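You operate a simulated robot arm through the tools that you are given. There is no shell and no other tool. Be economical: measure what you need, move in short steps, check, and stop when the job is done.

You are at the controls of a simulated robot arm. One attempt, no reset.

TASK
Brake the turntable, seal the green band and stand the silver stack in the gap on the dark strip.
Fine: hold seal till the amber lamp lights; free the brake again; the other two stacks, band knob and pull screw stay.

The check looks at the end state, three seconds after you hand in, the way a careful person would. Anything else that was tipped, shoved, dropped, spilled or broken makes it a failure. A push-on lid holds only when it is set on centred and level and pressed home; a screw cap is set on level and turned clockwise until tight.

THE ROBOT
A 6-joint arm with a fingered hand, on a carriage that runs on a rail from [-0.012, -1.197] to [0.009, 0.943] (x, y) and turns from -175 to 157 degrees about z. Base frame: it is fixed where the carriage stands at the start and does not move with it; the origin is on the floor, on the carriage's upright axis, x ahead of it, y to its left, z up; the surface under the hand at the start is at about z = 0.811. Readings come in m, degrees, newtons and seconds.
Its first joint turns from -166.0 to 166.0 degrees. Places, roughly: amber lamp on the band winder [0.9, -0.2, 0.8]; grey switch on the band winder [0.7, -0.2, 0.8]; knob marked winder band [0.7, -0.1, 0.8]; thumb screw marked pull [0.7, -0.2, 0.8]; top of the narrow dark mat [0.8, -0.3, 0.8]; yellow button marked seal [0.7, -0.2, 0.8]. Payload 4 kg.
The TCP is the grasp point between the finger pads, 0.026 m short of the fingertips. In the tool frame z runs along the fingers and y along their closing line. The gripper opens to 0.132 m. The gripper's body begins 0.073 m behind the TCP. The gripper is a hand of 4 fingers: y runs from the thumb to the fingers, the wrist lies at [0, 0, -0.239] in the tool frame.
Orientation is that of the tool frame in the base frame, as a unit quaternion [w, x, y, z]. With the fingers straight down and closing along the base's y, the tool's x points along the base's -x, its y along +y and its z along -z.

THE INTERFACE
- The arm moves only by the tool play_rows. Its argument "targets" is a list of rows, each an object of numbers (a shift or turn left out is 0): "dx", "dy", "dz": the shift along the tool's x, y, z in units of 25 mm (1.0 is 25 mm); "ax", "ay", "az": the turn, a rotation vector about the tool's x, y, z in units of 4 degrees (1.0 is 4 degrees). In form: [{"dx": .., "dy": .., "dz": .., "ax": .., "ay": .., "az": ..}, ...]. A call has 1 to 10 rows; each row shifts and turns the commanded pose from where the row before left it, along the tool's axes as they then stand. A call with a number of a shift or a turn outside -1 to 1 is refused whole. A row lasts 0.2 s, in which the tool goes at most 0.05 m and 8.6 degrees; a call with a longer step from one row to the next is refused whole. Where a pose cannot be reached the arm comes as near as it can. A force on the tool above 40 N (or 10 N above the force at the start of the call, whichever is more), or a blocked arm, ends the call early, and 0.2 s more pass. In this call time passes only in rows, and 0.2 s behind the last. The reply holds the time, the measured pose of the TCP, the force on the tool along the base axes, the opening and the grip force, in the units named above and with some noise, with the torque about the TCP (base axes, N m) and any sound that the robot's microphone picked up.
- Cameras (640 x 400 px; columns grow to the right, rows downward): "scene" is now at [0.2942, 0.1315, 1.3779]; the picture's right is [-0.62, -0.79, 0.00], its down [-0.40, 0.31, -0.86] and it looks along [0.68, -0.53, -0.51] (base axes); focal length 291 px, centre (320, 200). "wrist" rides on the gripper at [0.068, 0.002, -0.097] in the tool frame; the picture's right is [-0.03, 1.00, 0.00], its down [-0.82, -0.02, -0.58] and it looks along [-0.58, -0.01, 0.82] (tool axes); focal length 270 px, centre (320, 200).
- capture(camera): a new picture of that camera. It takes no simulated time.
- move_column(by): slides the trunk up (or, below 0, down) by that many m; the arm and the scene camera ride with it, the base frame stays. It gives what a move gives, with no picture.
- drive_base(legs): drives the robot by 1 to 6 legs, each [ahead, left, turn to the left] in m, m and degrees, along the robot's own axes; the way and the turn of a leg run together, so that a leg with both is an arc; at most 1.5 m and 180 degrees a leg. The arm and the cameras ride along, it lands a little off, and it stops where it bumps. It keeps to its track: a leg is cut to what the track allows. It gives what a move gives.
- move_fingers(finger1, finger2, finger3, thumb_bend): sets how far each is bent, from 0 (flat) to 1 (curled in); at 0.3 the hand is open as for a grip, at 0.7 the pads meet at the TCP. One left out holds its place. A second passes; each finger stops where it meets its share of the squeeze, and holds until it gets a number again. It is the only way to open and close the hand. It gives what a move gives, with no picture; readings hold the bend of each and the force on the fingers (four entries, about 0 where the hand has none), thumb and palm.
- turn_head(pan, tilt): turns the head with the scene camera to pan (to the left, within 143 degrees either way) and tilt (down, from -29 to 69), counted from straight ahead of the robot. It gives what a move gives.
- locate(camera, pixels): there is no depth. For up to 12 entries [column, row, z] of the newest picture of that camera ("zoom" is the newest enlarged one), the place [x, y] in the base frame at which the ray of that pixel passes the height z, good to about 0.003 m. It takes no simulated time.
- zoom(camera, box): a new picture of the part [left, top, right, bottom] of that camera's present view, enlarged. It takes no simulated time.
- close_job(): hands the job in; it is judged then, once.

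Keep the steps short. Do not move on a guess: measure, check each grasp and each placing, and mend mistakes. In all there are 80 turns and 52 pictures (those below and enlarged ones count). Leave the gripper open and the arm clear of the work at the hand-in unless told otherwise, and finish with a single line.

The tools are called after "Emit:" as name(argument=value, ...) on one line, values as JSON. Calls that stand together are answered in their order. play_rows: Moves the arm, as the interface text tells. Its arguments: {"type":"object","properties":{"targets":{"type":"array"}},"required":["targets"]} The other tools are called the same way: move_column (by) slides the trunk up or down; move_fingers (finger1, finger2, finger3, thumb_bend) moves the fingers one by one; drive_base (legs) drives the base; turn_head (pan, tilt) turns the head that bears the scene camera; capture (camera) takes a picture; locate (camera, pixels) gives the place at which the rays of pixels pass given heights; zoom (camera, box) takes an enlarged picture of a part of a camera's view; close_job () hands the job in.

At the start:

```text
t: 0.0
tcp_pos: [0.6225, -0.0504, 1.183]
tcp_rot: [0.0, 0.0, 1.0, 0.0]
ft_force: [-0.2, 1.0, 0.1]
moment: [-0.02, 0.0, -0.01]
opening: 0.1322
gripper_force: 0.0
shape: jaw
bend: [0.3, 0.3, 0.3, 0.3]
finger forces: [0.0, 0.0, 0.0, 0.1, 0.1, 0.0]
trunk travel left (down, up): [-0.375, 0.253]
robot x, y, heading: [-0.0023, 0.0003, -0.1]
head pan, tilt: [-38.2, 30.5]
```

scene: 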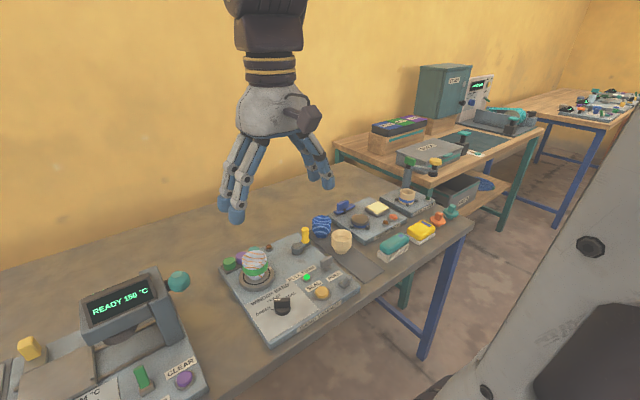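
wrist: 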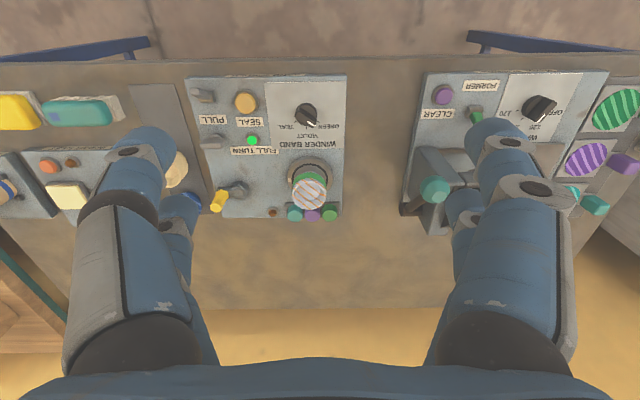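

I see the winder plate around scene pixels (220-360, 230-345). I'll enlarge it to read the labels.

Emit:
zoom(camera="scene", box=[210, 180, 470, 345])

Emit:
zoom(camera="wrist", box=[120, 60, 360, 230])

```text
2.42 times, centred on (340, 262) of scene
```

zoom: 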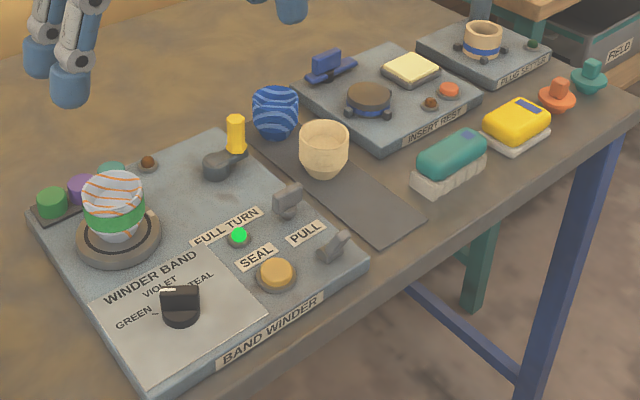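

```text
2.35 times, centred on (240, 145) of wrist
```

zoom: 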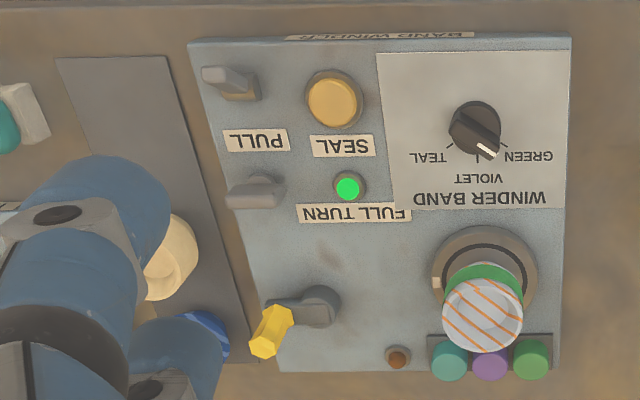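

The stack with the green band sits on the turntable. A yellow-handled arm and two grey levers are unexplained so far. I'll measure where these things lie before moving.

Emit:
locate(camera="zoom", pixels=[[333, 98, 0.85], [230, 80, 0.85], [255, 190, 0.85], [348, 188, 0.84], [320, 305, 0.85], [270, 330, 0.88], [398, 357, 0.84], [483, 313, 0.92], [485, 270, 0.85], [55, 58, 0.813], [165, 56, 0.813], [476, 130, 0.86]])

Emit:
locate(camera="scene", pixels=[[321, 292, 0.85], [345, 282, 0.85], [328, 261, 0.85], [306, 277, 0.84], [299, 250, 0.85], [305, 232, 0.88], [270, 246, 0.84], [257, 254, 0.92], [258, 281, 0.84], [321, 224, 0.87], [342, 235, 0.87], [284, 303, 0.86]])

```text
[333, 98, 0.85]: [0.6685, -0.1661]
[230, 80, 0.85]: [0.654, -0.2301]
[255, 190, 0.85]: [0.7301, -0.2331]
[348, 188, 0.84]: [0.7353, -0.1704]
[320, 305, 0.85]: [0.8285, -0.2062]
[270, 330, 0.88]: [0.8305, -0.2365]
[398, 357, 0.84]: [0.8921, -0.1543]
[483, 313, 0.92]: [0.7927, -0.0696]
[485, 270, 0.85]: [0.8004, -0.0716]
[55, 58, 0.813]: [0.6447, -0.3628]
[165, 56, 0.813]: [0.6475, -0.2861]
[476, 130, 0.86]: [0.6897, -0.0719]
```

```text
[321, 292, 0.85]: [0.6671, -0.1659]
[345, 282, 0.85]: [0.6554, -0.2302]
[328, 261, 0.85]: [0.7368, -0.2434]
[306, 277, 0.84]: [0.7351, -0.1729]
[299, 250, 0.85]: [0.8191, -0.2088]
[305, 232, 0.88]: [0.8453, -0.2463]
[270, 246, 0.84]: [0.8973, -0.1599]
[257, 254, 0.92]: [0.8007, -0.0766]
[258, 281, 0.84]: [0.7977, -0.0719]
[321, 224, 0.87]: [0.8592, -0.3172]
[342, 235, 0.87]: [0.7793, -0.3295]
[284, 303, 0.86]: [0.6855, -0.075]
```

Both cameras agree. I'll move the hand right, above y ≈ -0.2, to see between the fingers onto the levers and the strip.

Emit:
play_rows(targets=[{"dy": -1}, {"dy": -1}, {"dy": -1}, {"dy": -1}, {"dy": -1}, {"dy": -1}, {"dy": -1}, {"dy": -1}])

Emit:
capture(camera="wrist")

Emit:
zoom(camera="scene", box=[280, 205, 400, 300])

```text
t: 1.8
tcp_pos: [0.6233, -0.2501, 1.1798]
tcp_rot: [0.0, 0.0, 1.0, 0.0]
ft_force: [-0.5, 0.1, -0.4]
moment: [0.03, 0.01, -0.03]
opening: 0.1318
gripper_force: 0.0
shape: jaw
bend: [0.3, 0.3, 0.3, 0.3]
finger forces: [0.1, 0.0, 0.1, 0.0, 0.0, 0.0]
trunk travel left (down, up): [-0.375, 0.253]
robot x, y, heading: [0.0019, -0.0, -0.1]
head pan, tilt: [-38.2, 30.5]
```

```text
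47 pictures are left
```

wrist: 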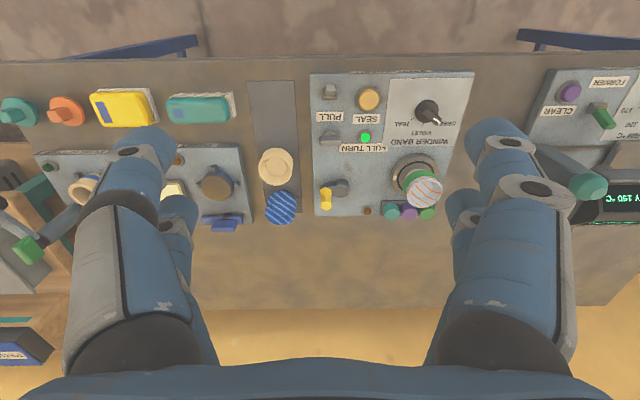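

```text
4.21 times, centred on (340, 252) of scene
```

zoom: 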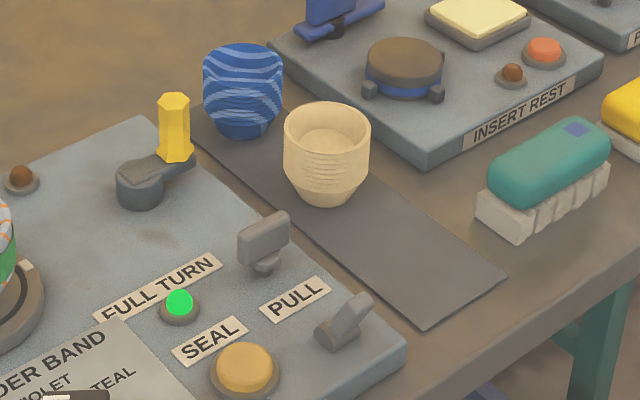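

Emit:
zoom(camera="wrist", box=[305, 70, 385, 150])

Emit:
zoom(camera="scene", box=[315, 248, 365, 292])

```text
5.00 times, centred on (345, 110) of wrist
```

zoom: 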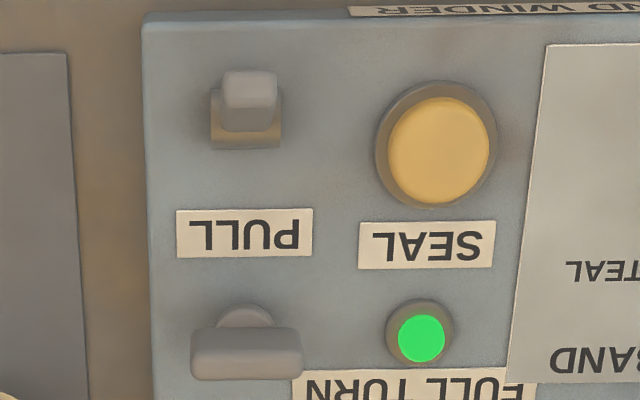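

```text
9.09 times, centred on (340, 270) of scene
```

zoom: 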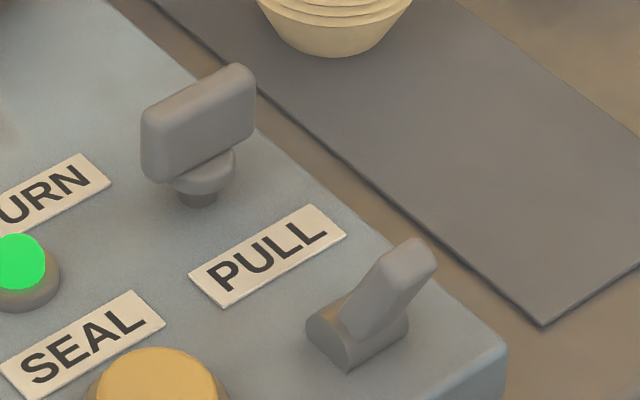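

Label reading: the wing-shaped part at (0.735,-0.24) is the PULL thumb screw. The tilting lever at (0.655,-0.23) is the grey switch, and it now leans toward the near edge (-x). I'll triangulate the lever tip and the button.

Emit:
locate(camera="zoom", pixels=[[415, 252, 0.85], [415, 252, 0.86], [415, 252, 0.87], [415, 252, 0.88], [345, 325, 0.84], [345, 325, 0.85], [160, 390, 0.84], [160, 390, 0.85]])

Emit:
locate(camera="wrist", pixels=[[331, 86, 0.85], [331, 86, 0.86], [331, 86, 0.87], [331, 86, 0.88], [330, 96, 0.84], [330, 96, 0.85], [369.5, 98.5, 0.84], [369.5, 98.5, 0.85], [317, 72, 0.83], [365, 137, 0.84]])

```text
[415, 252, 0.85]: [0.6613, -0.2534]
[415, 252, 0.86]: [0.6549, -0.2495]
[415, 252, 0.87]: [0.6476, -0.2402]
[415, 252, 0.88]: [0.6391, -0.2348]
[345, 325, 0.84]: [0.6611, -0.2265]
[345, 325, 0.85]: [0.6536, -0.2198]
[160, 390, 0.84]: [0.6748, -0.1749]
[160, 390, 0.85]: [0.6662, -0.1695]
```

```text
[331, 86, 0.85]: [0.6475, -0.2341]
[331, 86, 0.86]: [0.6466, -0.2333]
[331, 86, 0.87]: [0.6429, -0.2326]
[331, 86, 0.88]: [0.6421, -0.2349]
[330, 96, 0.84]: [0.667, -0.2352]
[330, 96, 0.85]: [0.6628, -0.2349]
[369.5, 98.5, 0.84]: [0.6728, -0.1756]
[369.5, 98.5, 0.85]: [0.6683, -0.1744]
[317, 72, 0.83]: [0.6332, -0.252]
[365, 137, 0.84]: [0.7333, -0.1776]
```

The tip is about (0.645,-0.236,0.873) and the button top (0.668,-0.17,0.85). I'll try a one-finger pointing shape in the free air and look at it.

Emit:
move_fingers(finger1=1, finger2=0.65, finger3=1, thumb_bend=1)

Emit:
capture(camera="wrist")

Emit:
capture(camera="scene")

```text
t: 2.8
tcp_pos: [0.6235, -0.2519, 1.1808]
tcp_rot: [-0.001, 0.0, 1.0, -0.001]
ft_force: [0.1, 0.4, -0.6]
moment: [0.01, 0.01, 0.0]
opening: 0.0066
gripper_force: 0.0
shape: fingers
bend: [0.94, 0.65, 1.0, 1.0]
finger forces: [0.1, 0.1, 0.1, 0.0, 0.0, 0.1]
trunk travel left (down, up): [-0.375, 0.253]
robot x, y, heading: [-0.0022, -0.0011, 0.1]
head pan, tilt: [-38.2, 30.5]
```

```text
43 pictures are left
```

wrist: 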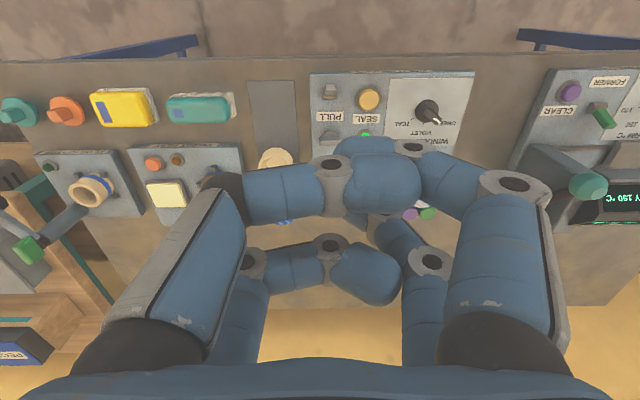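

```text
42 pictures are left
```

scene: 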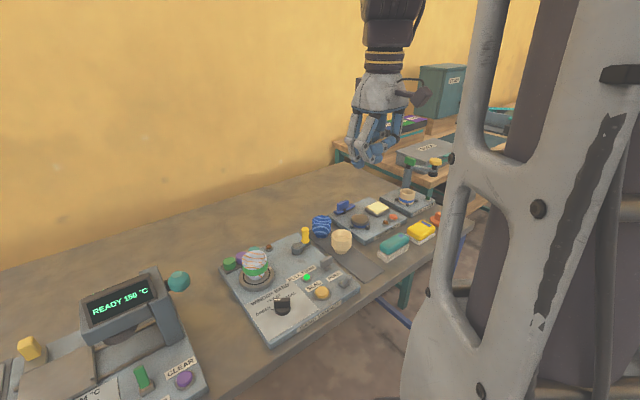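

Emit:
zoom(camera="wrist", box=[180, 110, 580, 360])

Emit:
zoom(camera="scene", box=[320, 60, 460, 180])

```text
1.60 times, centred on (380, 235) of wrist
```

zoom: 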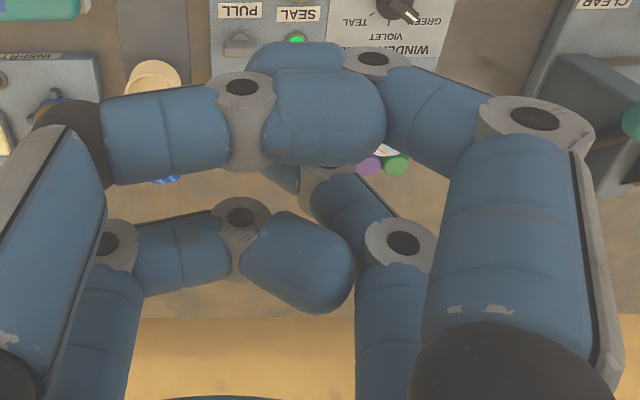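

```text
3.33 times, centred on (390, 120) of scene
```

zoom: 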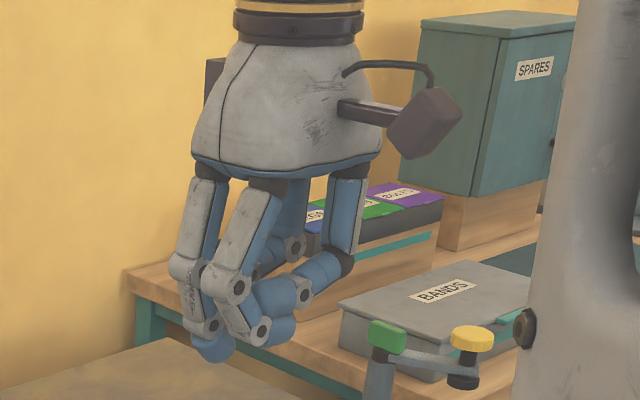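

The hand has two fingers on each side. I'll pinch all pads to a compact tip (0.7) and push the switch with that, starting over the near edge at x ≈ 0.575, y ≈ -0.236.

Emit:
move_fingers(finger1=0.7, finger2=0.7, finger3=0.7, thumb_bend=0.7)

Emit:
play_rows(targets=[{"dx": 1, "dz": 1, "dy": 0.6}, {"dx": 0.7, "dz": 1}, {"dz": 1}, {"dz": 1}, {"dz": 1}, {"dz": 1}, {"dz": 1}, {"dz": 1}])

Emit:
capture(camera="wrist")

Emit:
capture(camera="scene")

```text
t: 3.8
tcp_pos: [0.6225, -0.2504, 1.1813]
tcp_rot: [-0.001, 0.0, 1.0, 0.0]
ft_force: [-0.3, 0.3, -0.1]
moment: [-0.01, 0.01, 0.01]
opening: 0.0012
gripper_force: 0.1
shape: fingers
bend: [0.7, 0.7, 0.7, 0.7]
finger forces: [0.0, 0.0, 0.1, 0.1, 0.0, 0.1]
trunk travel left (down, up): [-0.375, 0.253]
robot x, y, heading: [0.0012, 0.0004, -0.0]
head pan, tilt: [-38.2, 30.5]
```

```text
t: 5.6
tcp_pos: [0.58, -0.2338, 0.9831]
tcp_rot: [0.0, 0.0, 1.0, 0.0]
ft_force: [0.6, -0.8, -0.5]
moment: [-0.02, -0.01, 0.03]
opening: 0.0011
gripper_force: 0.1
shape: fingers
bend: [0.7, 0.7, 0.7, 0.7]
finger forces: [0.0, 0.1, 0.0, 0.1, 0.0, 0.1]
trunk travel left (down, up): [-0.375, 0.253]
robot x, y, heading: [-0.0018, 0.0006, -0.0]
head pan, tilt: [-38.2, 30.5]
```

```text
39 pictures are left
```

wrist: 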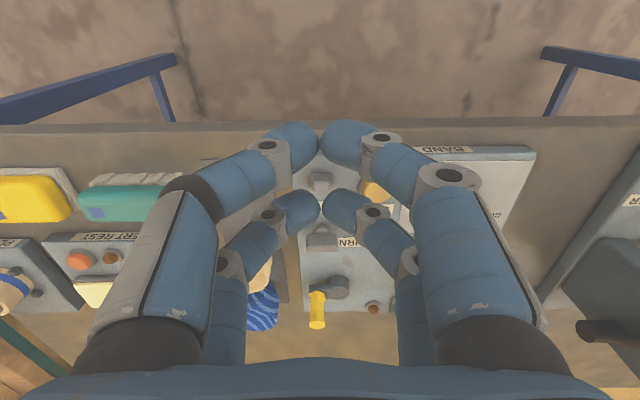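

```text
38 pictures are left
```

scene: 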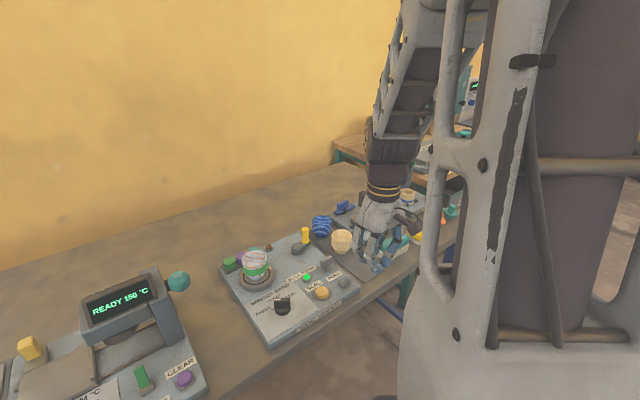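

Emit:
locate(camera="wrist", pixels=[[320, 145, 0.965], [320, 205, 0.965], [320, 120, 0.965], [320, 235, 0.965], [320, 182, 0.87]])

```text
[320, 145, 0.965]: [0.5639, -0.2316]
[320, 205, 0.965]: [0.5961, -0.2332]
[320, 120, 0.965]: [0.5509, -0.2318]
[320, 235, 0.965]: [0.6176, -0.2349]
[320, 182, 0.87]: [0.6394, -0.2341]
```

The far finger pair leads TCP by ~0.03 m, so its face is at x ≈ 0.61, short of the lever (0.64). I'll lower to tips ≈ 0.855, then push +x gently.

Emit:
play_rows(targets=[{"dz": 1}, {"dz": 1}, {"dz": 1}, {"dz": 1}])

Emit:
play_rows(targets=[{"dx": -0.5}, {"dx": -0.4}, {"dx": -0.4}, {"dx": -0.3}, {"dx": -0.2}])

Emit:
zoom(camera="wrist", box=[220, 100, 420, 280])

```text
t: 6.6
tcp_pos: [0.5787, -0.2339, 0.8819]
tcp_rot: [0.0, 0.0, 1.0, 0.0]
ft_force: [-0.4, -0.4, 0.6]
moment: [-0.05, 0.01, 0.0]
opening: 0.0011
gripper_force: 0.2
shape: fingers
bend: [0.7, 0.7, 0.7, 0.7]
finger forces: [0.0, 0.0, 0.0, 0.0, 0.0, 0.0]
trunk travel left (down, up): [-0.375, 0.253]
robot x, y, heading: [0.0003, -0.0005, -0.5]
head pan, tilt: [-38.2, 30.5]
```

```text
t: 7.8
tcp_pos: [0.6251, -0.2348, 0.8839]
tcp_rot: [-0.001, 0.001, 1.0, 0.0]
ft_force: [-0.7, 0.9, 0.7]
moment: [0.0, 0.01, -0.02]
opening: 0.0011
gripper_force: 0.5
shape: fingers
bend: [0.7, 0.7, 0.7, 0.7]
finger forces: [0.1, 0.2, 0.3, 0.1, 0.0, 0.1]
trunk travel left (down, up): [-0.375, 0.253]
robot x, y, heading: [0.0013, -0.0021, 0.1]
head pan, tilt: [-38.2, 30.5]
```

```text
2.22 times, centred on (320, 190) of wrist
```

zoom: 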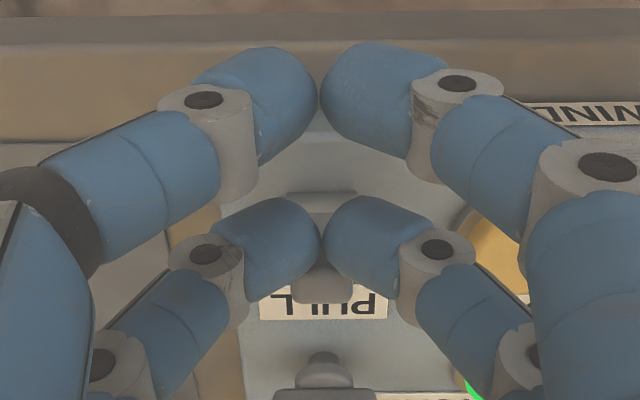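

The lever tip now shows at zoom (320,285), beyond its base, so it seems to have gone over. I'll back off and look.

Emit:
play_rows(targets=[{"dx": 0.6}, {"dx": 0.6}, {"dx": 0.4}, {"dz": -1}, {"dz": -1}, {"dz": -1}])

Emit:
zoom(camera="wrist", box=[260, 120, 420, 250])

Emit:
zoom(camera="scene", box=[240, 215, 380, 305])

```text
t: 9.2
tcp_pos: [0.5843, -0.2327, 0.9596]
tcp_rot: [0.0, 0.0, 1.0, 0.0]
ft_force: [0.2, -0.5, 0.5]
moment: [0.02, 0.02, -0.03]
opening: 0.0011
gripper_force: 0.1
shape: fingers
bend: [0.7, 0.7, 0.7, 0.7]
finger forces: [0.0, 0.1, 0.0, 0.0, 0.0, 0.1]
trunk travel left (down, up): [-0.375, 0.253]
robot x, y, heading: [-0.0003, -0.0005, -0.1]
head pan, tilt: [-38.2, 30.5]
```

```text
3.08 times, centred on (340, 185) of wrist
```

zoom: 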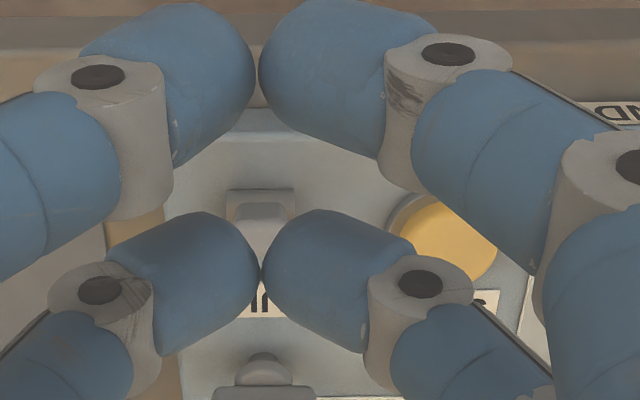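

```text
4.44 times, centred on (310, 260) of scene
```

zoom: 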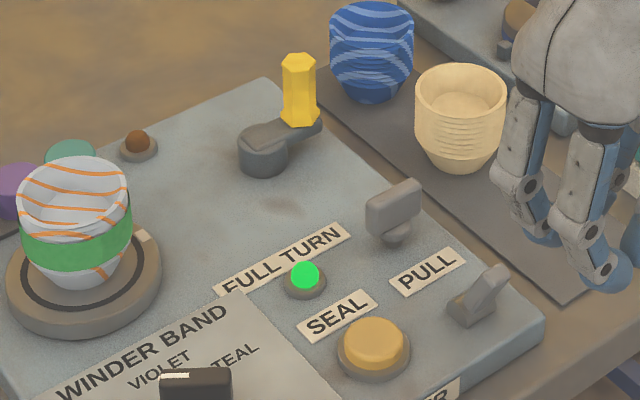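

Emit:
zoom(camera="scene", box=[315, 248, 365, 292])

```text
9.09 times, centred on (340, 270) of scene
```

zoom: 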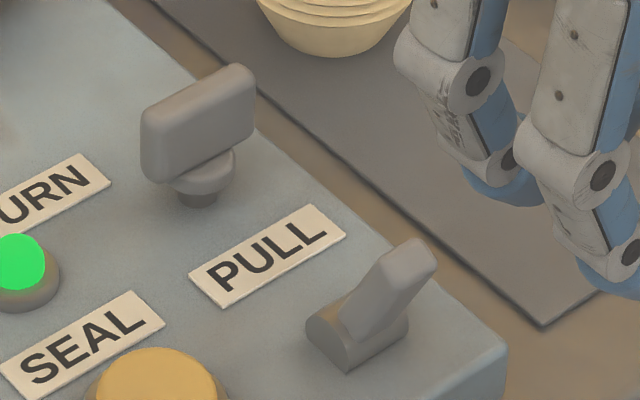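

The switch looks unchanged: I pushed too little and it sprang back. I'll go down again and push further, to TCP x ≈ 0.65.

Emit:
play_rows(targets=[{"dz": 1}, {"dz": 1}, {"dz": 1}, {"dx": -0.8}, {"dx": -0.8}, {"dx": -0.5}, {"dx": -0.3}, {"dx": -0.3}])

Emit:
zoom(camera="wrist", box=[220, 100, 420, 280])

```text
t: 11.0
tcp_pos: [0.6511, -0.2359, 0.8837]
tcp_rot: [-0.001, 0.001, 1.0, 0.001]
ft_force: [-19.4, -1.0, 7.5]
moment: [-0.07, 0.36, -0.07]
opening: 0.001
gripper_force: 11.2
shape: fingers
bend: [0.7, 0.7, 0.7, 0.7]
finger forces: [0.1, 5.8, 15.3, 0.1, 0.0, 0.1]
trunk travel left (down, up): [-0.375, 0.253]
robot x, y, heading: [0.0004, 0.0007, -0.0]
head pan, tilt: [-38.2, 30.5]
heard: click
```

```text
2.22 times, centred on (320, 190) of wrist
```

zoom: 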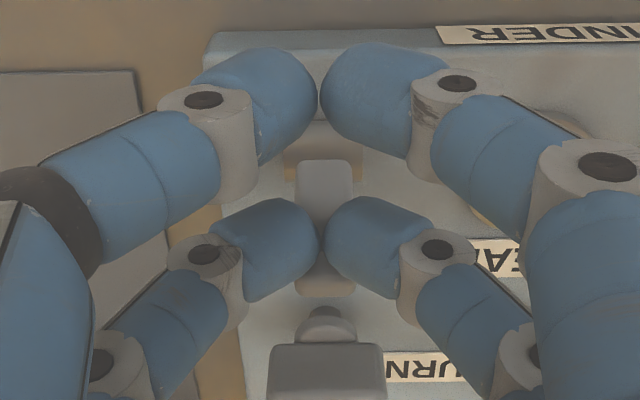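

A click was heard. I'll back off and check.

Emit:
play_rows(targets=[{"dx": 0.6}, {"dx": 0.7}, {"dx": 0.7}, {"dx": 0.6}, {"dz": -1}, {"dz": -1}, {"dz": -1}])

Emit:
zoom(camera="scene", box=[290, 220, 365, 300])

```text
t: 12.6
tcp_pos: [0.5872, -0.2348, 0.9598]
tcp_rot: [0.0, 0.0, 1.0, 0.0]
ft_force: [0.2, -0.6, -0.1]
moment: [-0.01, -0.04, 0.0]
opening: 0.0012
gripper_force: 0.0
shape: fingers
bend: [0.7, 0.7, 0.7, 0.7]
finger forces: [0.0, 0.0, 0.0, 0.0, 0.0, 0.1]
trunk travel left (down, up): [-0.375, 0.253]
robot x, y, heading: [-0.0029, -0.0037, 0.2]
head pan, tilt: [-38.2, 30.5]
```

```text
5.00 times, centred on (328, 260) of scene
```

zoom: 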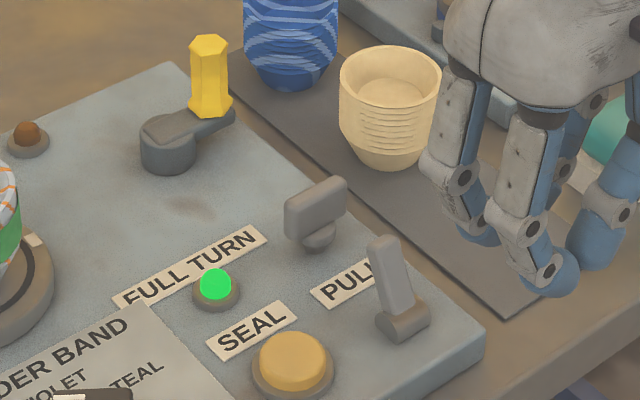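

The switch now leans to +x (braked). Next is the seal button. I'll place the far finger pair over (0.669,-0.168) and go down to just above it.

Emit:
play_rows(targets=[{"dx": -0.85, "dy": 0.9}, {"dx": -0.85, "dy": 0.9}, {"dx": -0.86, "dy": 0.9}, {"dz": 0.9}, {"dz": 0.8}, {"dz": 0.7}])

Emit:
zoom(camera="wrist", box=[200, 100, 440, 280])

Emit:
zoom(camera="scene", box=[230, 200, 370, 310])

```text
t: 14.0
tcp_pos: [0.651, -0.1675, 0.8993]
tcp_rot: [0.0, 0.0, 1.0, 0.0]
ft_force: [-0.3, -0.3, 0.0]
moment: [0.0, 0.0, -0.02]
opening: 0.0011
gripper_force: 0.0
shape: fingers
bend: [0.7, 0.7, 0.7, 0.7]
finger forces: [0.0, 0.0, 0.0, 0.1, 0.0, 0.1]
trunk travel left (down, up): [-0.375, 0.253]
robot x, y, heading: [-0.0016, 0.0022, -0.1]
head pan, tilt: [-38.2, 30.5]
```

```text
2.22 times, centred on (320, 190) of wrist
```

zoom: 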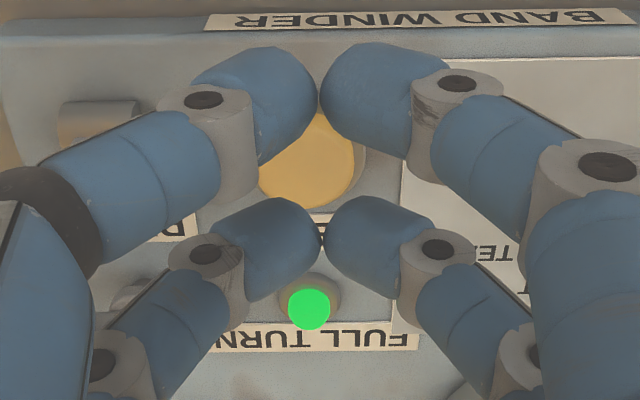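

```text
3.64 times, centred on (300, 255) of scene
```

zoom: 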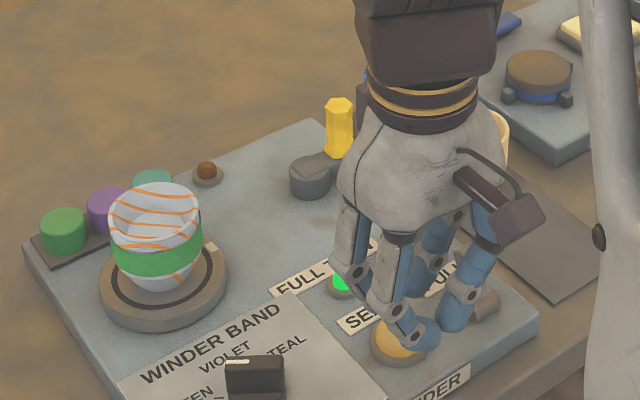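

Emit:
locate(camera="wrist", pixels=[[314.6, 171, 0.845], [314.6, 171, 0.85], [320, 205, 0.878], [320, 145, 0.878]])

Emit:
locate(camera="zoom", pixels=[[395, 338, 0.85], [395, 338, 0.845], [420, 345, 0.873], [393, 328, 0.873]])

```text
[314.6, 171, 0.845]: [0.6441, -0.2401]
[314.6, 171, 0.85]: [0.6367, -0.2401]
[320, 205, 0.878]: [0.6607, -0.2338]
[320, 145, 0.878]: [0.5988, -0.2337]
```

```text
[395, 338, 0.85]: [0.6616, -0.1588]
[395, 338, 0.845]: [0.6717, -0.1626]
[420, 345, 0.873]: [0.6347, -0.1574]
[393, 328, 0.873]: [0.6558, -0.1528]
```

The earlier measurements hold: button at (0.669,-0.170), with the far pair above it. I'll press down in small steps.

Emit:
play_rows(targets=[{"dy": -0.1, "dz": 0.3}, {"dz": 0.2}, {"dz": 0.2}, {"dz": 0.2}])

Emit:
zoom(camera="scene", box=[230, 200, 370, 310])

```text
t: 15.0
tcp_pos: [0.6515, -0.172, 0.8746]
tcp_rot: [0.0, 0.0, 1.0, 0.0]
ft_force: [-0.2, 0.2, -0.2]
moment: [-0.01, -0.01, 0.02]
opening: 0.0015
gripper_force: 0.1
shape: fingers
bend: [0.7, 0.7, 0.7, 0.7]
finger forces: [0.0, 0.0, 0.0, 0.0, 0.0, 0.0]
trunk travel left (down, up): [-0.375, 0.253]
robot x, y, heading: [-0.0007, 0.0011, -0.4]
head pan, tilt: [-38.2, 30.5]
```

```text
3.64 times, centred on (300, 255) of scene
```

zoom: 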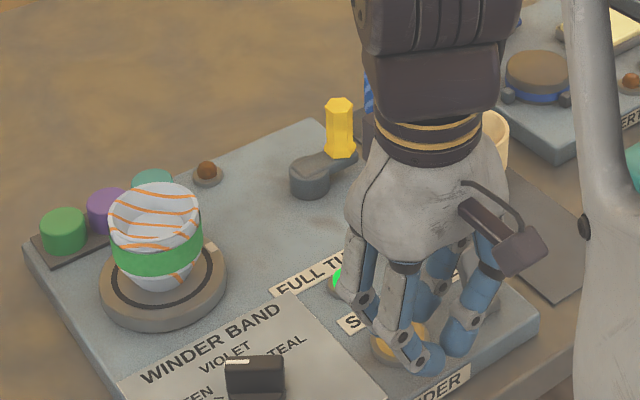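

No contact yet, so I'll go lower in 2.5 mm steps.

Emit:
play_rows(targets=[{"dz": 0.1}, {"dz": 0.1}, {"dz": 0.1}])

```text
t: 15.8
tcp_pos: [0.6505, -0.1713, 0.8687]
tcp_rot: [0.0, 0.0, 1.0, 0.0]
ft_force: [0.7, 1.0, -0.7]
moment: [-0.01, 0.01, -0.01]
opening: 0.001
gripper_force: 0.1
shape: fingers
bend: [0.7, 0.7, 0.7, 0.7]
finger forces: [0.0, 0.0, 0.1, 0.0, 0.1, 0.0]
trunk travel left (down, up): [-0.375, 0.253]
robot x, y, heading: [-0.0036, 0.0004, -0.2]
head pan, tilt: [-38.2, 30.5]
```

Emit:
play_rows(targets=[{"dz": 0.1}, {"dz": 0.1}])

Emit:
capture(camera="wrist")

```text
t: 16.4
tcp_pos: [0.6507, -0.1702, 0.863]
tcp_rot: [0.0, 0.0, 1.0, 0.0]
ft_force: [0.9, 0.4, -0.3]
moment: [0.02, 0.0, 0.04]
opening: 0.0008
gripper_force: 0.1
shape: fingers
bend: [0.7, 0.7, 0.7, 0.7]
finger forces: [0.1, 0.0, 0.0, 0.0, 0.2, 0.0]
trunk travel left (down, up): [-0.375, 0.253]
robot x, y, heading: [0.0012, -0.0008, -0.2]
head pan, tilt: [-38.2, 30.5]
```

```text
28 pictures are left
```

wrist: 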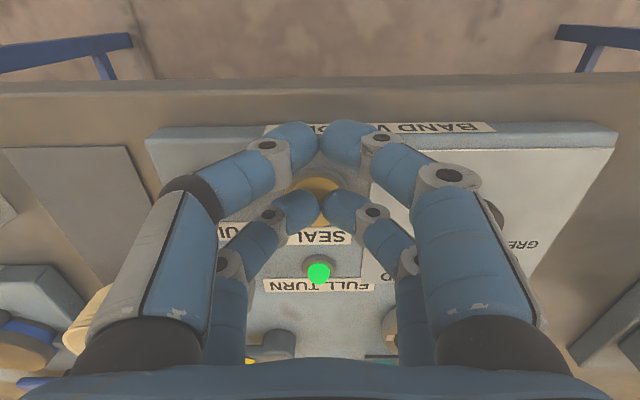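

Emit:
play_rows(targets=[{"dz": 0.12}, {"dz": 0.12}])

```text
t: 17.0
tcp_pos: [0.651, -0.171, 0.858]
tcp_rot: [0.0, 0.001, 1.0, -0.001]
ft_force: [-1.2, -1.1, 4.8]
moment: [0.01, -0.04, -0.02]
opening: 0.0009
gripper_force: 2.2
shape: fingers
bend: [0.7, 0.7, 0.7, 0.7]
finger forces: [0.0, 2.5, 2.5, 0.0, 0.1, 0.1]
trunk travel left (down, up): [-0.375, 0.253]
robot x, y, heading: [-0.0027, 0.001, 0.0]
head pan, tilt: [-38.2, 30.5]
heard: click
```

A click, and contact at 4.8 N on the far pair. I'll press slightly more and hold while I watch the brown/amber lamp.

Emit:
play_rows(targets=[{"dz": 0.06}, {}, {}, {}, {}])

Emit:
zoom(camera="scene", box=[230, 200, 370, 310])

```text
t: 18.2
tcp_pos: [0.6514, -0.1716, 0.857]
tcp_rot: [0.0, 0.0, 1.0, 0.0]
ft_force: [2.9, 0.2, 16.7]
moment: [-0.01, -0.34, 0.05]
opening: 0.0009
gripper_force: 8.7
shape: fingers
bend: [0.7, 0.71, 0.71, 0.7]
finger forces: [0.0, 8.8, 8.0, 0.1, 0.0, 0.1]
trunk travel left (down, up): [-0.375, 0.253]
robot x, y, heading: [-0.0, 0.0065, 0.1]
head pan, tilt: [-38.2, 30.5]
```

```text
3.64 times, centred on (300, 255) of scene
```

zoom: 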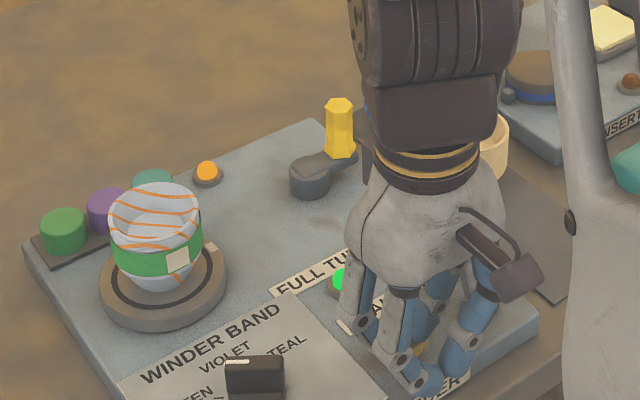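

The amber lamp is lit and a seal tag shows on the green band. I'll lift off and start turning the hand 90° so that one thin finger row can hook behind the switch and pull it back.

Emit:
play_rows(targets=[{"dz": -0.5}, {"dz": -1}, {"dz": -1}, {"dz": -1}, {"dz": -1}, {"dz": -1, "az": 1}, {"az": 1}, {"az": 1}, {"az": 1}, {"az": 1}])

Emit:
play_rows(targets=[{"az": 1}, {"az": 1}, {"az": 1}, {"az": 1}, {"az": 1}, {"az": 1}, {"az": 1}, {"az": 1}, {"az": 1}, {"az": 1}])

Emit:
play_rows(targets=[{"az": 1}, {"az": 1}, {"az": 1}, {"az": 1}, {"az": 1}, {"az": 1}, {"az": 1}, {"az": 0.5}])

Emit:
move_fingers(finger1=0.7, finger2=0.7, finger3=0.3, thumb_bend=0.3)

Emit:
capture(camera="scene")

Emit:
capture(camera="wrist")

```text
t: 20.4
tcp_pos: [0.65, -0.1702, 0.9935]
tcp_rot: [0.0, 0.175, 0.985, 0.0]
ft_force: [-0.4, 0.0, -0.1]
moment: [0.02, 0.01, 0.01]
opening: 0.0012
gripper_force: 0.1
shape: fingers
bend: [0.7, 0.7, 0.7, 0.7]
finger forces: [0.0, 0.0, 0.1, 0.1, 0.1, 0.0]
trunk travel left (down, up): [-0.375, 0.253]
robot x, y, heading: [0.0035, -0.0026, -0.1]
head pan, tilt: [-38.2, 30.5]
```

```text
t: 22.6
tcp_pos: [0.6508, -0.1702, 0.993]
tcp_rot: [0.0, 0.5, 0.866, 0.0]
ft_force: [0.3, 0.0, -0.1]
moment: [-0.02, 0.01, -0.02]
opening: 0.001
gripper_force: 0.1
shape: fingers
bend: [0.7, 0.7, 0.7, 0.7]
finger forces: [0.0, 0.0, 0.0, 0.0, 0.1, 0.0]
trunk travel left (down, up): [-0.375, 0.253]
robot x, y, heading: [0.0011, -0.0002, 0.0]
head pan, tilt: [-38.2, 30.5]
```

```text
t: 24.4
tcp_pos: [0.6498, -0.1694, 0.9933]
tcp_rot: [0.0, 0.708, 0.707, 0.0]
ft_force: [0.6, 0.4, 0.3]
moment: [0.01, 0.0, 0.0]
opening: 0.0013
gripper_force: 0.0
shape: fingers
bend: [0.7, 0.7, 0.7, 0.7]
finger forces: [0.0, 0.1, 0.1, 0.0, 0.1, 0.1]
trunk travel left (down, up): [-0.375, 0.253]
robot x, y, heading: [-0.0014, -0.0008, -0.0]
head pan, tilt: [-38.2, 30.5]
```

```text
t: 25.4
tcp_pos: [0.6498, -0.1714, 0.9933]
tcp_rot: [0.0, 0.707, 0.707, 0.0]
ft_force: [0.3, -1.0, 0.2]
moment: [-0.02, -0.04, -0.02]
opening: 0.0671
gripper_force: 0.0
shape: fingers
bend: [0.7, 0.7, 0.3, 0.3]
finger forces: [0.1, 0.0, 0.0, 0.0, 0.1, 0.0]
trunk travel left (down, up): [-0.375, 0.253]
robot x, y, heading: [-0.0001, 0.0018, 0.2]
head pan, tilt: [-38.2, 30.5]
```

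```text
26 pictures are left
```

scene: 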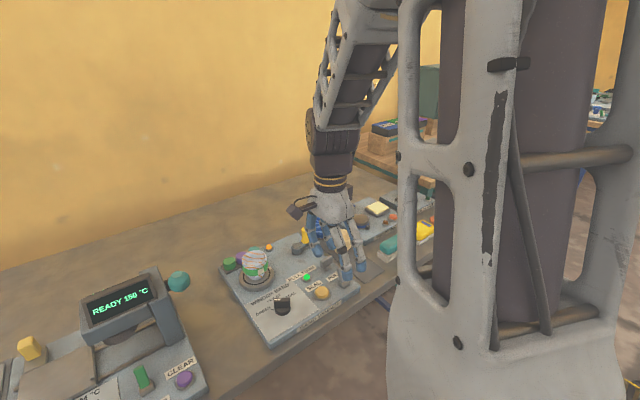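

```text
25 pictures are left
```

wrist: 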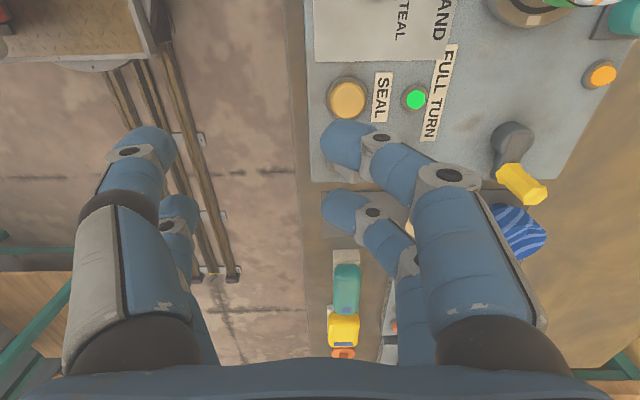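

The hand is turned. Finger row 1/2 is on the +x side and the other row is opened. I'll move over to (0.697,-0.217) and down to z ≈ 0.925, then look before hooking.

Emit:
play_rows(targets=[{"dx": -0.9, "dy": 0.9}, {"dx": -0.92, "dy": 0.98}, {"dz": 0.9}, {"dz": 0.9}, {"dz": 0.9}])

Emit:
capture(camera="wrist")

Emit:
zoom(camera="scene", box=[290, 205, 390, 305])

```text
t: 26.6
tcp_pos: [0.697, -0.218, 0.9261]
tcp_rot: [0.0, 0.707, 0.707, 0.001]
ft_force: [0.0, 0.5, -0.3]
moment: [-0.01, -0.01, 0.01]
opening: 0.0667
gripper_force: 0.0
shape: fingers
bend: [0.7, 0.7, 0.3, 0.3]
finger forces: [0.1, 0.0, 0.0, 0.0, 0.0, 0.0]
trunk travel left (down, up): [-0.375, 0.253]
robot x, y, heading: [0.0017, 0.0024, -0.2]
head pan, tilt: [-38.2, 30.5]
```

```text
24 pictures are left
```

wrist: 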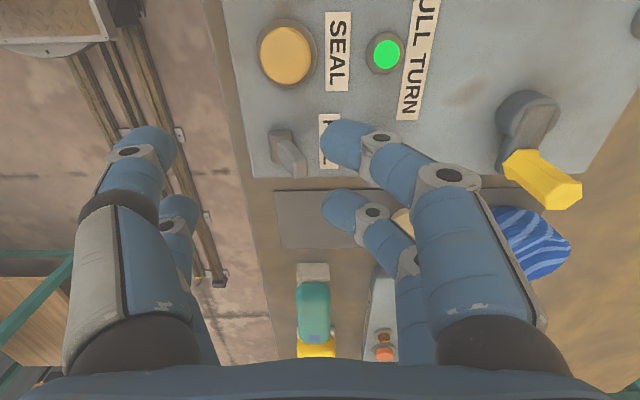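

```text
4.00 times, centred on (340, 255) of scene
```

zoom: 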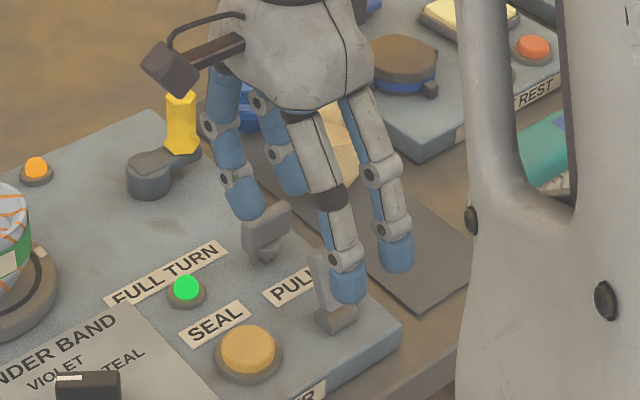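

The finger's inner face is at x ≈ 0.697 and the lever tip edge is at ≈ 0.688. The finger's outer side is at ≈ 0.717, just before the screw (~0.727). I'll shift 3 mm toward -x, go down 40 mm slowly, and check the forces.

Emit:
play_rows(targets=[{"dy": -0.12, "dz": 0.4}, {"dz": 0.4}, {"dz": 0.4}, {"dz": 0.4}])

Emit:
zoom(camera="wrist", box=[200, 80, 440, 250])

```text
t: 27.6
tcp_pos: [0.6959, -0.2155, 0.8851]
tcp_rot: [0.0, 0.707, 0.707, 0.0]
ft_force: [-0.4, 0.2, -0.5]
moment: [-0.02, -0.04, -0.02]
opening: 0.0668
gripper_force: 0.1
shape: fingers
bend: [0.7, 0.7, 0.3, 0.3]
finger forces: [0.0, 0.0, 0.0, 0.1, 0.0, 0.1]
trunk travel left (down, up): [-0.375, 0.253]
robot x, y, heading: [-0.0, -0.0012, -0.0]
head pan, tilt: [-38.2, 30.5]
```

```text
2.35 times, centred on (320, 165) of wrist
```

zoom: 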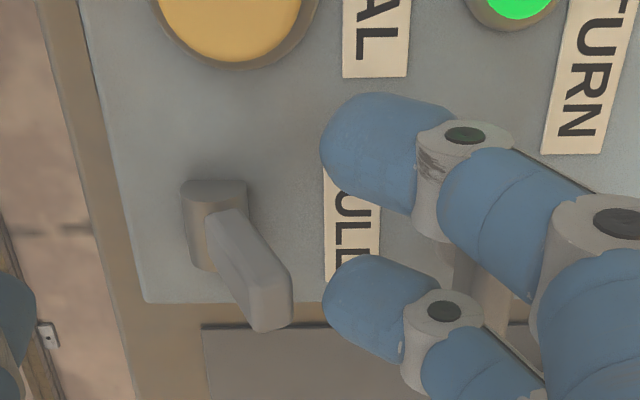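

Finger 2 is lined up with the lever and touches nothing. I'll pull toward -x.

Emit:
play_rows(targets=[{"dy": -0.5}, {"dy": -0.5}, {"dy": -0.4}, {"dy": -0.3}, {"dy": -0.3}, {"dy": -0.2}])

```text
t: 29.0
tcp_pos: [0.6414, -0.2157, 0.8848]
tcp_rot: [0.002, 0.707, 0.707, 0.0]
ft_force: [7.9, -1.4, 6.6]
moment: [-0.14, -0.3, 0.12]
opening: 0.0673
gripper_force: 5.1
shape: fingers
bend: [0.7, 0.66, 0.3, 0.3]
finger forces: [0.0, 10.0, 0.0, 0.1, 0.0, 0.0]
trunk travel left (down, up): [-0.375, 0.253]
robot x, y, heading: [0.0002, 0.0, -0.1]
head pan, tilt: [-38.2, 30.5]
heard: click
```

A click. I'll move back a little toward +x, lift clear, and check the switch.

Emit:
play_rows(targets=[{"dy": 0.6}, {"dy": 0.6}, {"dz": -1}, {"dz": -1}, {"dz": -1}, {"dz": -1}, {"dz": -1}, {"dz": -1}])

Emit:
capture(camera="wrist")

Emit:
zoom(camera="scene", box=[240, 205, 390, 305])

```text
t: 30.8
tcp_pos: [0.6708, -0.2177, 1.0345]
tcp_rot: [0.0, 0.707, 0.707, 0.0]
ft_force: [0.9, -0.6, -0.6]
moment: [0.0, 0.0, 0.02]
opening: 0.067
gripper_force: 0.1
shape: fingers
bend: [0.7, 0.7, 0.3, 0.3]
finger forces: [0.0, 0.0, 0.0, 0.0, 0.0, 0.1]
trunk travel left (down, up): [-0.375, 0.253]
robot x, y, heading: [-0.0016, 0.0016, 0.2]
head pan, tilt: [-38.2, 30.5]
```

```text
21 pictures are left
```

wrist: 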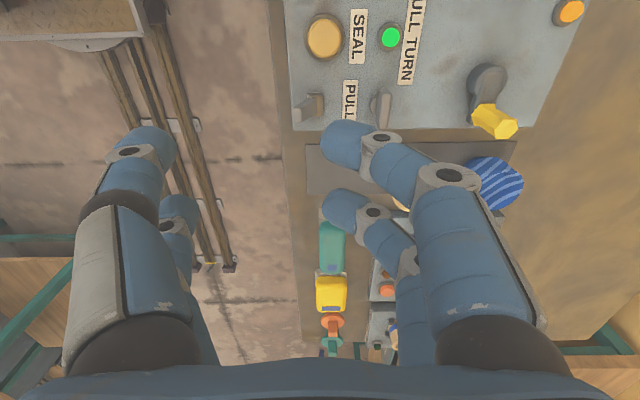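

```text
4.00 times, centred on (315, 255) of scene
```

zoom: 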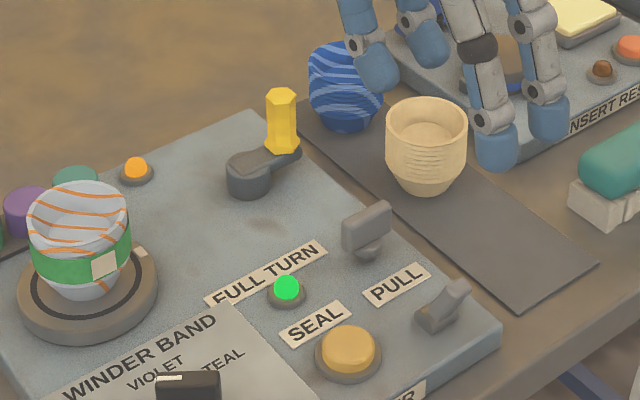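

The switch is back toward -x, the amber lamp is still lit, and the screw and knob are unchanged. Now I'll measure the stack and the strip.

Emit:
locate(camera="wrist", pixels=[[307, 145, 0.813], [515, 142, 0.813], [307, 195, 0.813], [496, 185, 0.87], [322, 222, 0.84], [342, 265, 0.84]])

Emit:
locate(camera="zoom", pixels=[[79, 211, 0.91], [79, 211, 0.92], [79, 211, 0.9], [90, 283, 0.855], [90, 283, 0.845], [426, 125, 0.88], [426, 180, 0.82], [524, 308, 0.813], [597, 264, 0.813], [345, 118, 0.82], [298, 140, 0.813], [345, 65, 0.88]])

```text
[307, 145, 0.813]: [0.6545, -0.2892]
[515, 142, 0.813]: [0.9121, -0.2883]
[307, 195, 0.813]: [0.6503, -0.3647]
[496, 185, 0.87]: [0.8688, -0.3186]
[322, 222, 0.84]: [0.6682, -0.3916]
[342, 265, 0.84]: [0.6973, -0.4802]
```

```text
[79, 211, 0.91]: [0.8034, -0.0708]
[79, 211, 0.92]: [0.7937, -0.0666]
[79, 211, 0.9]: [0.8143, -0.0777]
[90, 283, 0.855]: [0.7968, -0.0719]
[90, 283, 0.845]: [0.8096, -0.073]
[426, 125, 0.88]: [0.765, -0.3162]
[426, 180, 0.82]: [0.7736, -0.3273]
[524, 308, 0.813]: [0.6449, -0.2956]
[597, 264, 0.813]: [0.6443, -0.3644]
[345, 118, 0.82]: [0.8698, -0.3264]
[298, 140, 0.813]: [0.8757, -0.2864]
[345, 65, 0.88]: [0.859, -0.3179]
```

The strip spans x 0.648–0.912 and y -0.289–-0.364, with the other stacks at x ≈ 0.775 and 0.865. So the gap centre is about (0.692,-0.324). The stack stands at (0.80,-0.072), base z ≈ 0.852, rim ≈ 0.912, about 0.06 across. I'll turn the hand back and open it.

Emit:
play_rows(targets=[{"az": -1, "dz": -0.6}, {"az": -1, "dz": -0.6}, {"az": -1}, {"az": -1}, {"az": -1}, {"az": -1}, {"az": -1}, {"az": -1}, {"az": -1}, {"az": -1}])

Emit:
play_rows(targets=[{"az": -1}, {"az": -1}, {"az": -1}, {"az": -1}, {"az": -1}, {"az": -1}, {"az": -1}, {"az": -1}, {"az": -1}, {"az": -1}])

Emit:
move_fingers(finger1=0.35, finger2=0.35, finger3=0.35, thumb_bend=0.35)

Emit:
play_rows(targets=[{"az": -1}, {"az": -1}, {"az": -0.5}, {"dx": -0.8, "dy": 1}, {"dx": -0.8, "dy": 1}, {"dx": -0.9, "dy": 1}, {"dx": -0.9, "dy": 1}, {"dx": -0.9, "dy": 1}, {"dx": -0.8, "dy": 0.8}])

Emit:
capture(camera="wrist")

Emit:
capture(camera="scene")

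```text
t: 33.0
tcp_pos: [0.6693, -0.2159, 1.0644]
tcp_rot: [0.001, 0.423, 0.906, 0.0]
ft_force: [1.1, -0.5, 0.1]
moment: [-0.03, -0.01, 0.0]
opening: 0.0671
gripper_force: 0.0
shape: fingers
bend: [0.7, 0.7, 0.3, 0.3]
finger forces: [0.0, 0.0, 0.0, 0.0, 0.0, 0.0]
trunk travel left (down, up): [-0.375, 0.253]
robot x, y, heading: [-0.0017, 0.0019, 0.1]
head pan, tilt: [-38.2, 30.5]
```

```text
t: 35.2
tcp_pos: [0.6693, -0.2164, 1.0664]
tcp_rot: [0.0, 0.086, 0.996, 0.0]
ft_force: [0.5, 0.5, -0.1]
moment: [0.04, -0.04, 0.02]
opening: 0.0669
gripper_force: 0.0
shape: fingers
bend: [0.7, 0.7, 0.3, 0.3]
finger forces: [0.0, 0.0, 0.0, 0.1, 0.0, 0.1]
trunk travel left (down, up): [-0.375, 0.253]
robot x, y, heading: [0.0025, -0.0007, -0.1]
head pan, tilt: [-38.2, 30.5]
```

```text
t: 36.2
tcp_pos: [0.6715, -0.2161, 1.0653]
tcp_rot: [0.0, 0.087, 0.996, 0.0]
ft_force: [0.2, 0.1, -0.1]
moment: [0.0, 0.01, 0.0]
opening: 0.1164
gripper_force: 0.1
shape: fingers
bend: [0.35, 0.35, 0.35, 0.35]
finger forces: [0.1, 0.0, 0.1, 0.0, 0.1, 0.1]
trunk travel left (down, up): [-0.375, 0.253]
robot x, y, heading: [0.0028, 0.0011, 0.1]
head pan, tilt: [-38.2, 30.5]
```

```text
t: 38.2
tcp_pos: [0.7958, -0.071, 1.0645]
tcp_rot: [0.0, 0.0, 1.0, -0.001]
ft_force: [0.2, -0.5, 1.0]
moment: [0.02, -0.03, 0.01]
opening: 0.1162
gripper_force: 0.0
shape: fingers
bend: [0.35, 0.35, 0.35, 0.35]
finger forces: [0.1, 0.0, 0.1, 0.1, 0.0, 0.1]
trunk travel left (down, up): [-0.375, 0.253]
robot x, y, heading: [-0.0002, -0.0004, -0.2]
head pan, tilt: [-38.2, 30.5]
```

```text
19 pictures are left
```

wrist: 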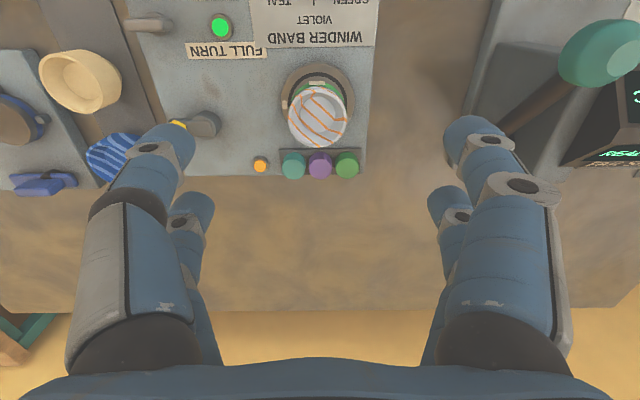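

```text
18 pictures are left
```

scene: 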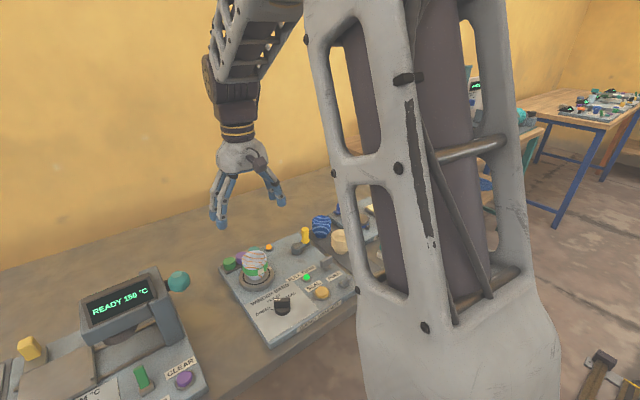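

The stack is seen between the open fingers, and the press handle on the right is clear of them. I'll fix the stack centre more exactly.

Emit:
locate(camera="wrist", pixels=[[317, 116, 0.912], [317, 147, 0.91], [317, 83, 0.912], [289, 116, 0.912], [348, 116, 0.912], [317, 97, 0.852]])

Emit:
locate(camera="scene", pixels=[[256, 257, 0.912], [243, 257, 0.912], [269, 257, 0.912], [256, 281, 0.845]])

Emit:
zoom(camera="scene", box=[225, 235, 295, 295])

```text
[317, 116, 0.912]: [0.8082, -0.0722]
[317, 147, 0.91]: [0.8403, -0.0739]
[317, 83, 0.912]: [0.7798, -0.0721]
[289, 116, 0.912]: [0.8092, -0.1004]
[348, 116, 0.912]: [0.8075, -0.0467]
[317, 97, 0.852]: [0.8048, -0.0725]
```

```text
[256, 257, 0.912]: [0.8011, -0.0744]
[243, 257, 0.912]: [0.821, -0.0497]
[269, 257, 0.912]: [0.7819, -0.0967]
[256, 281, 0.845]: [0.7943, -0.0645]
```

```text
6.67 times, centred on (260, 265) of scene
```

zoom: 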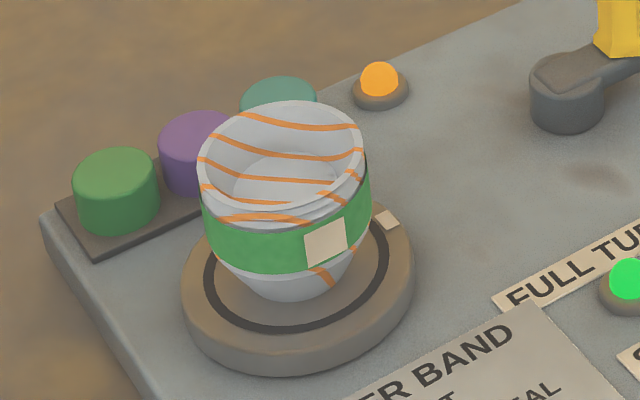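

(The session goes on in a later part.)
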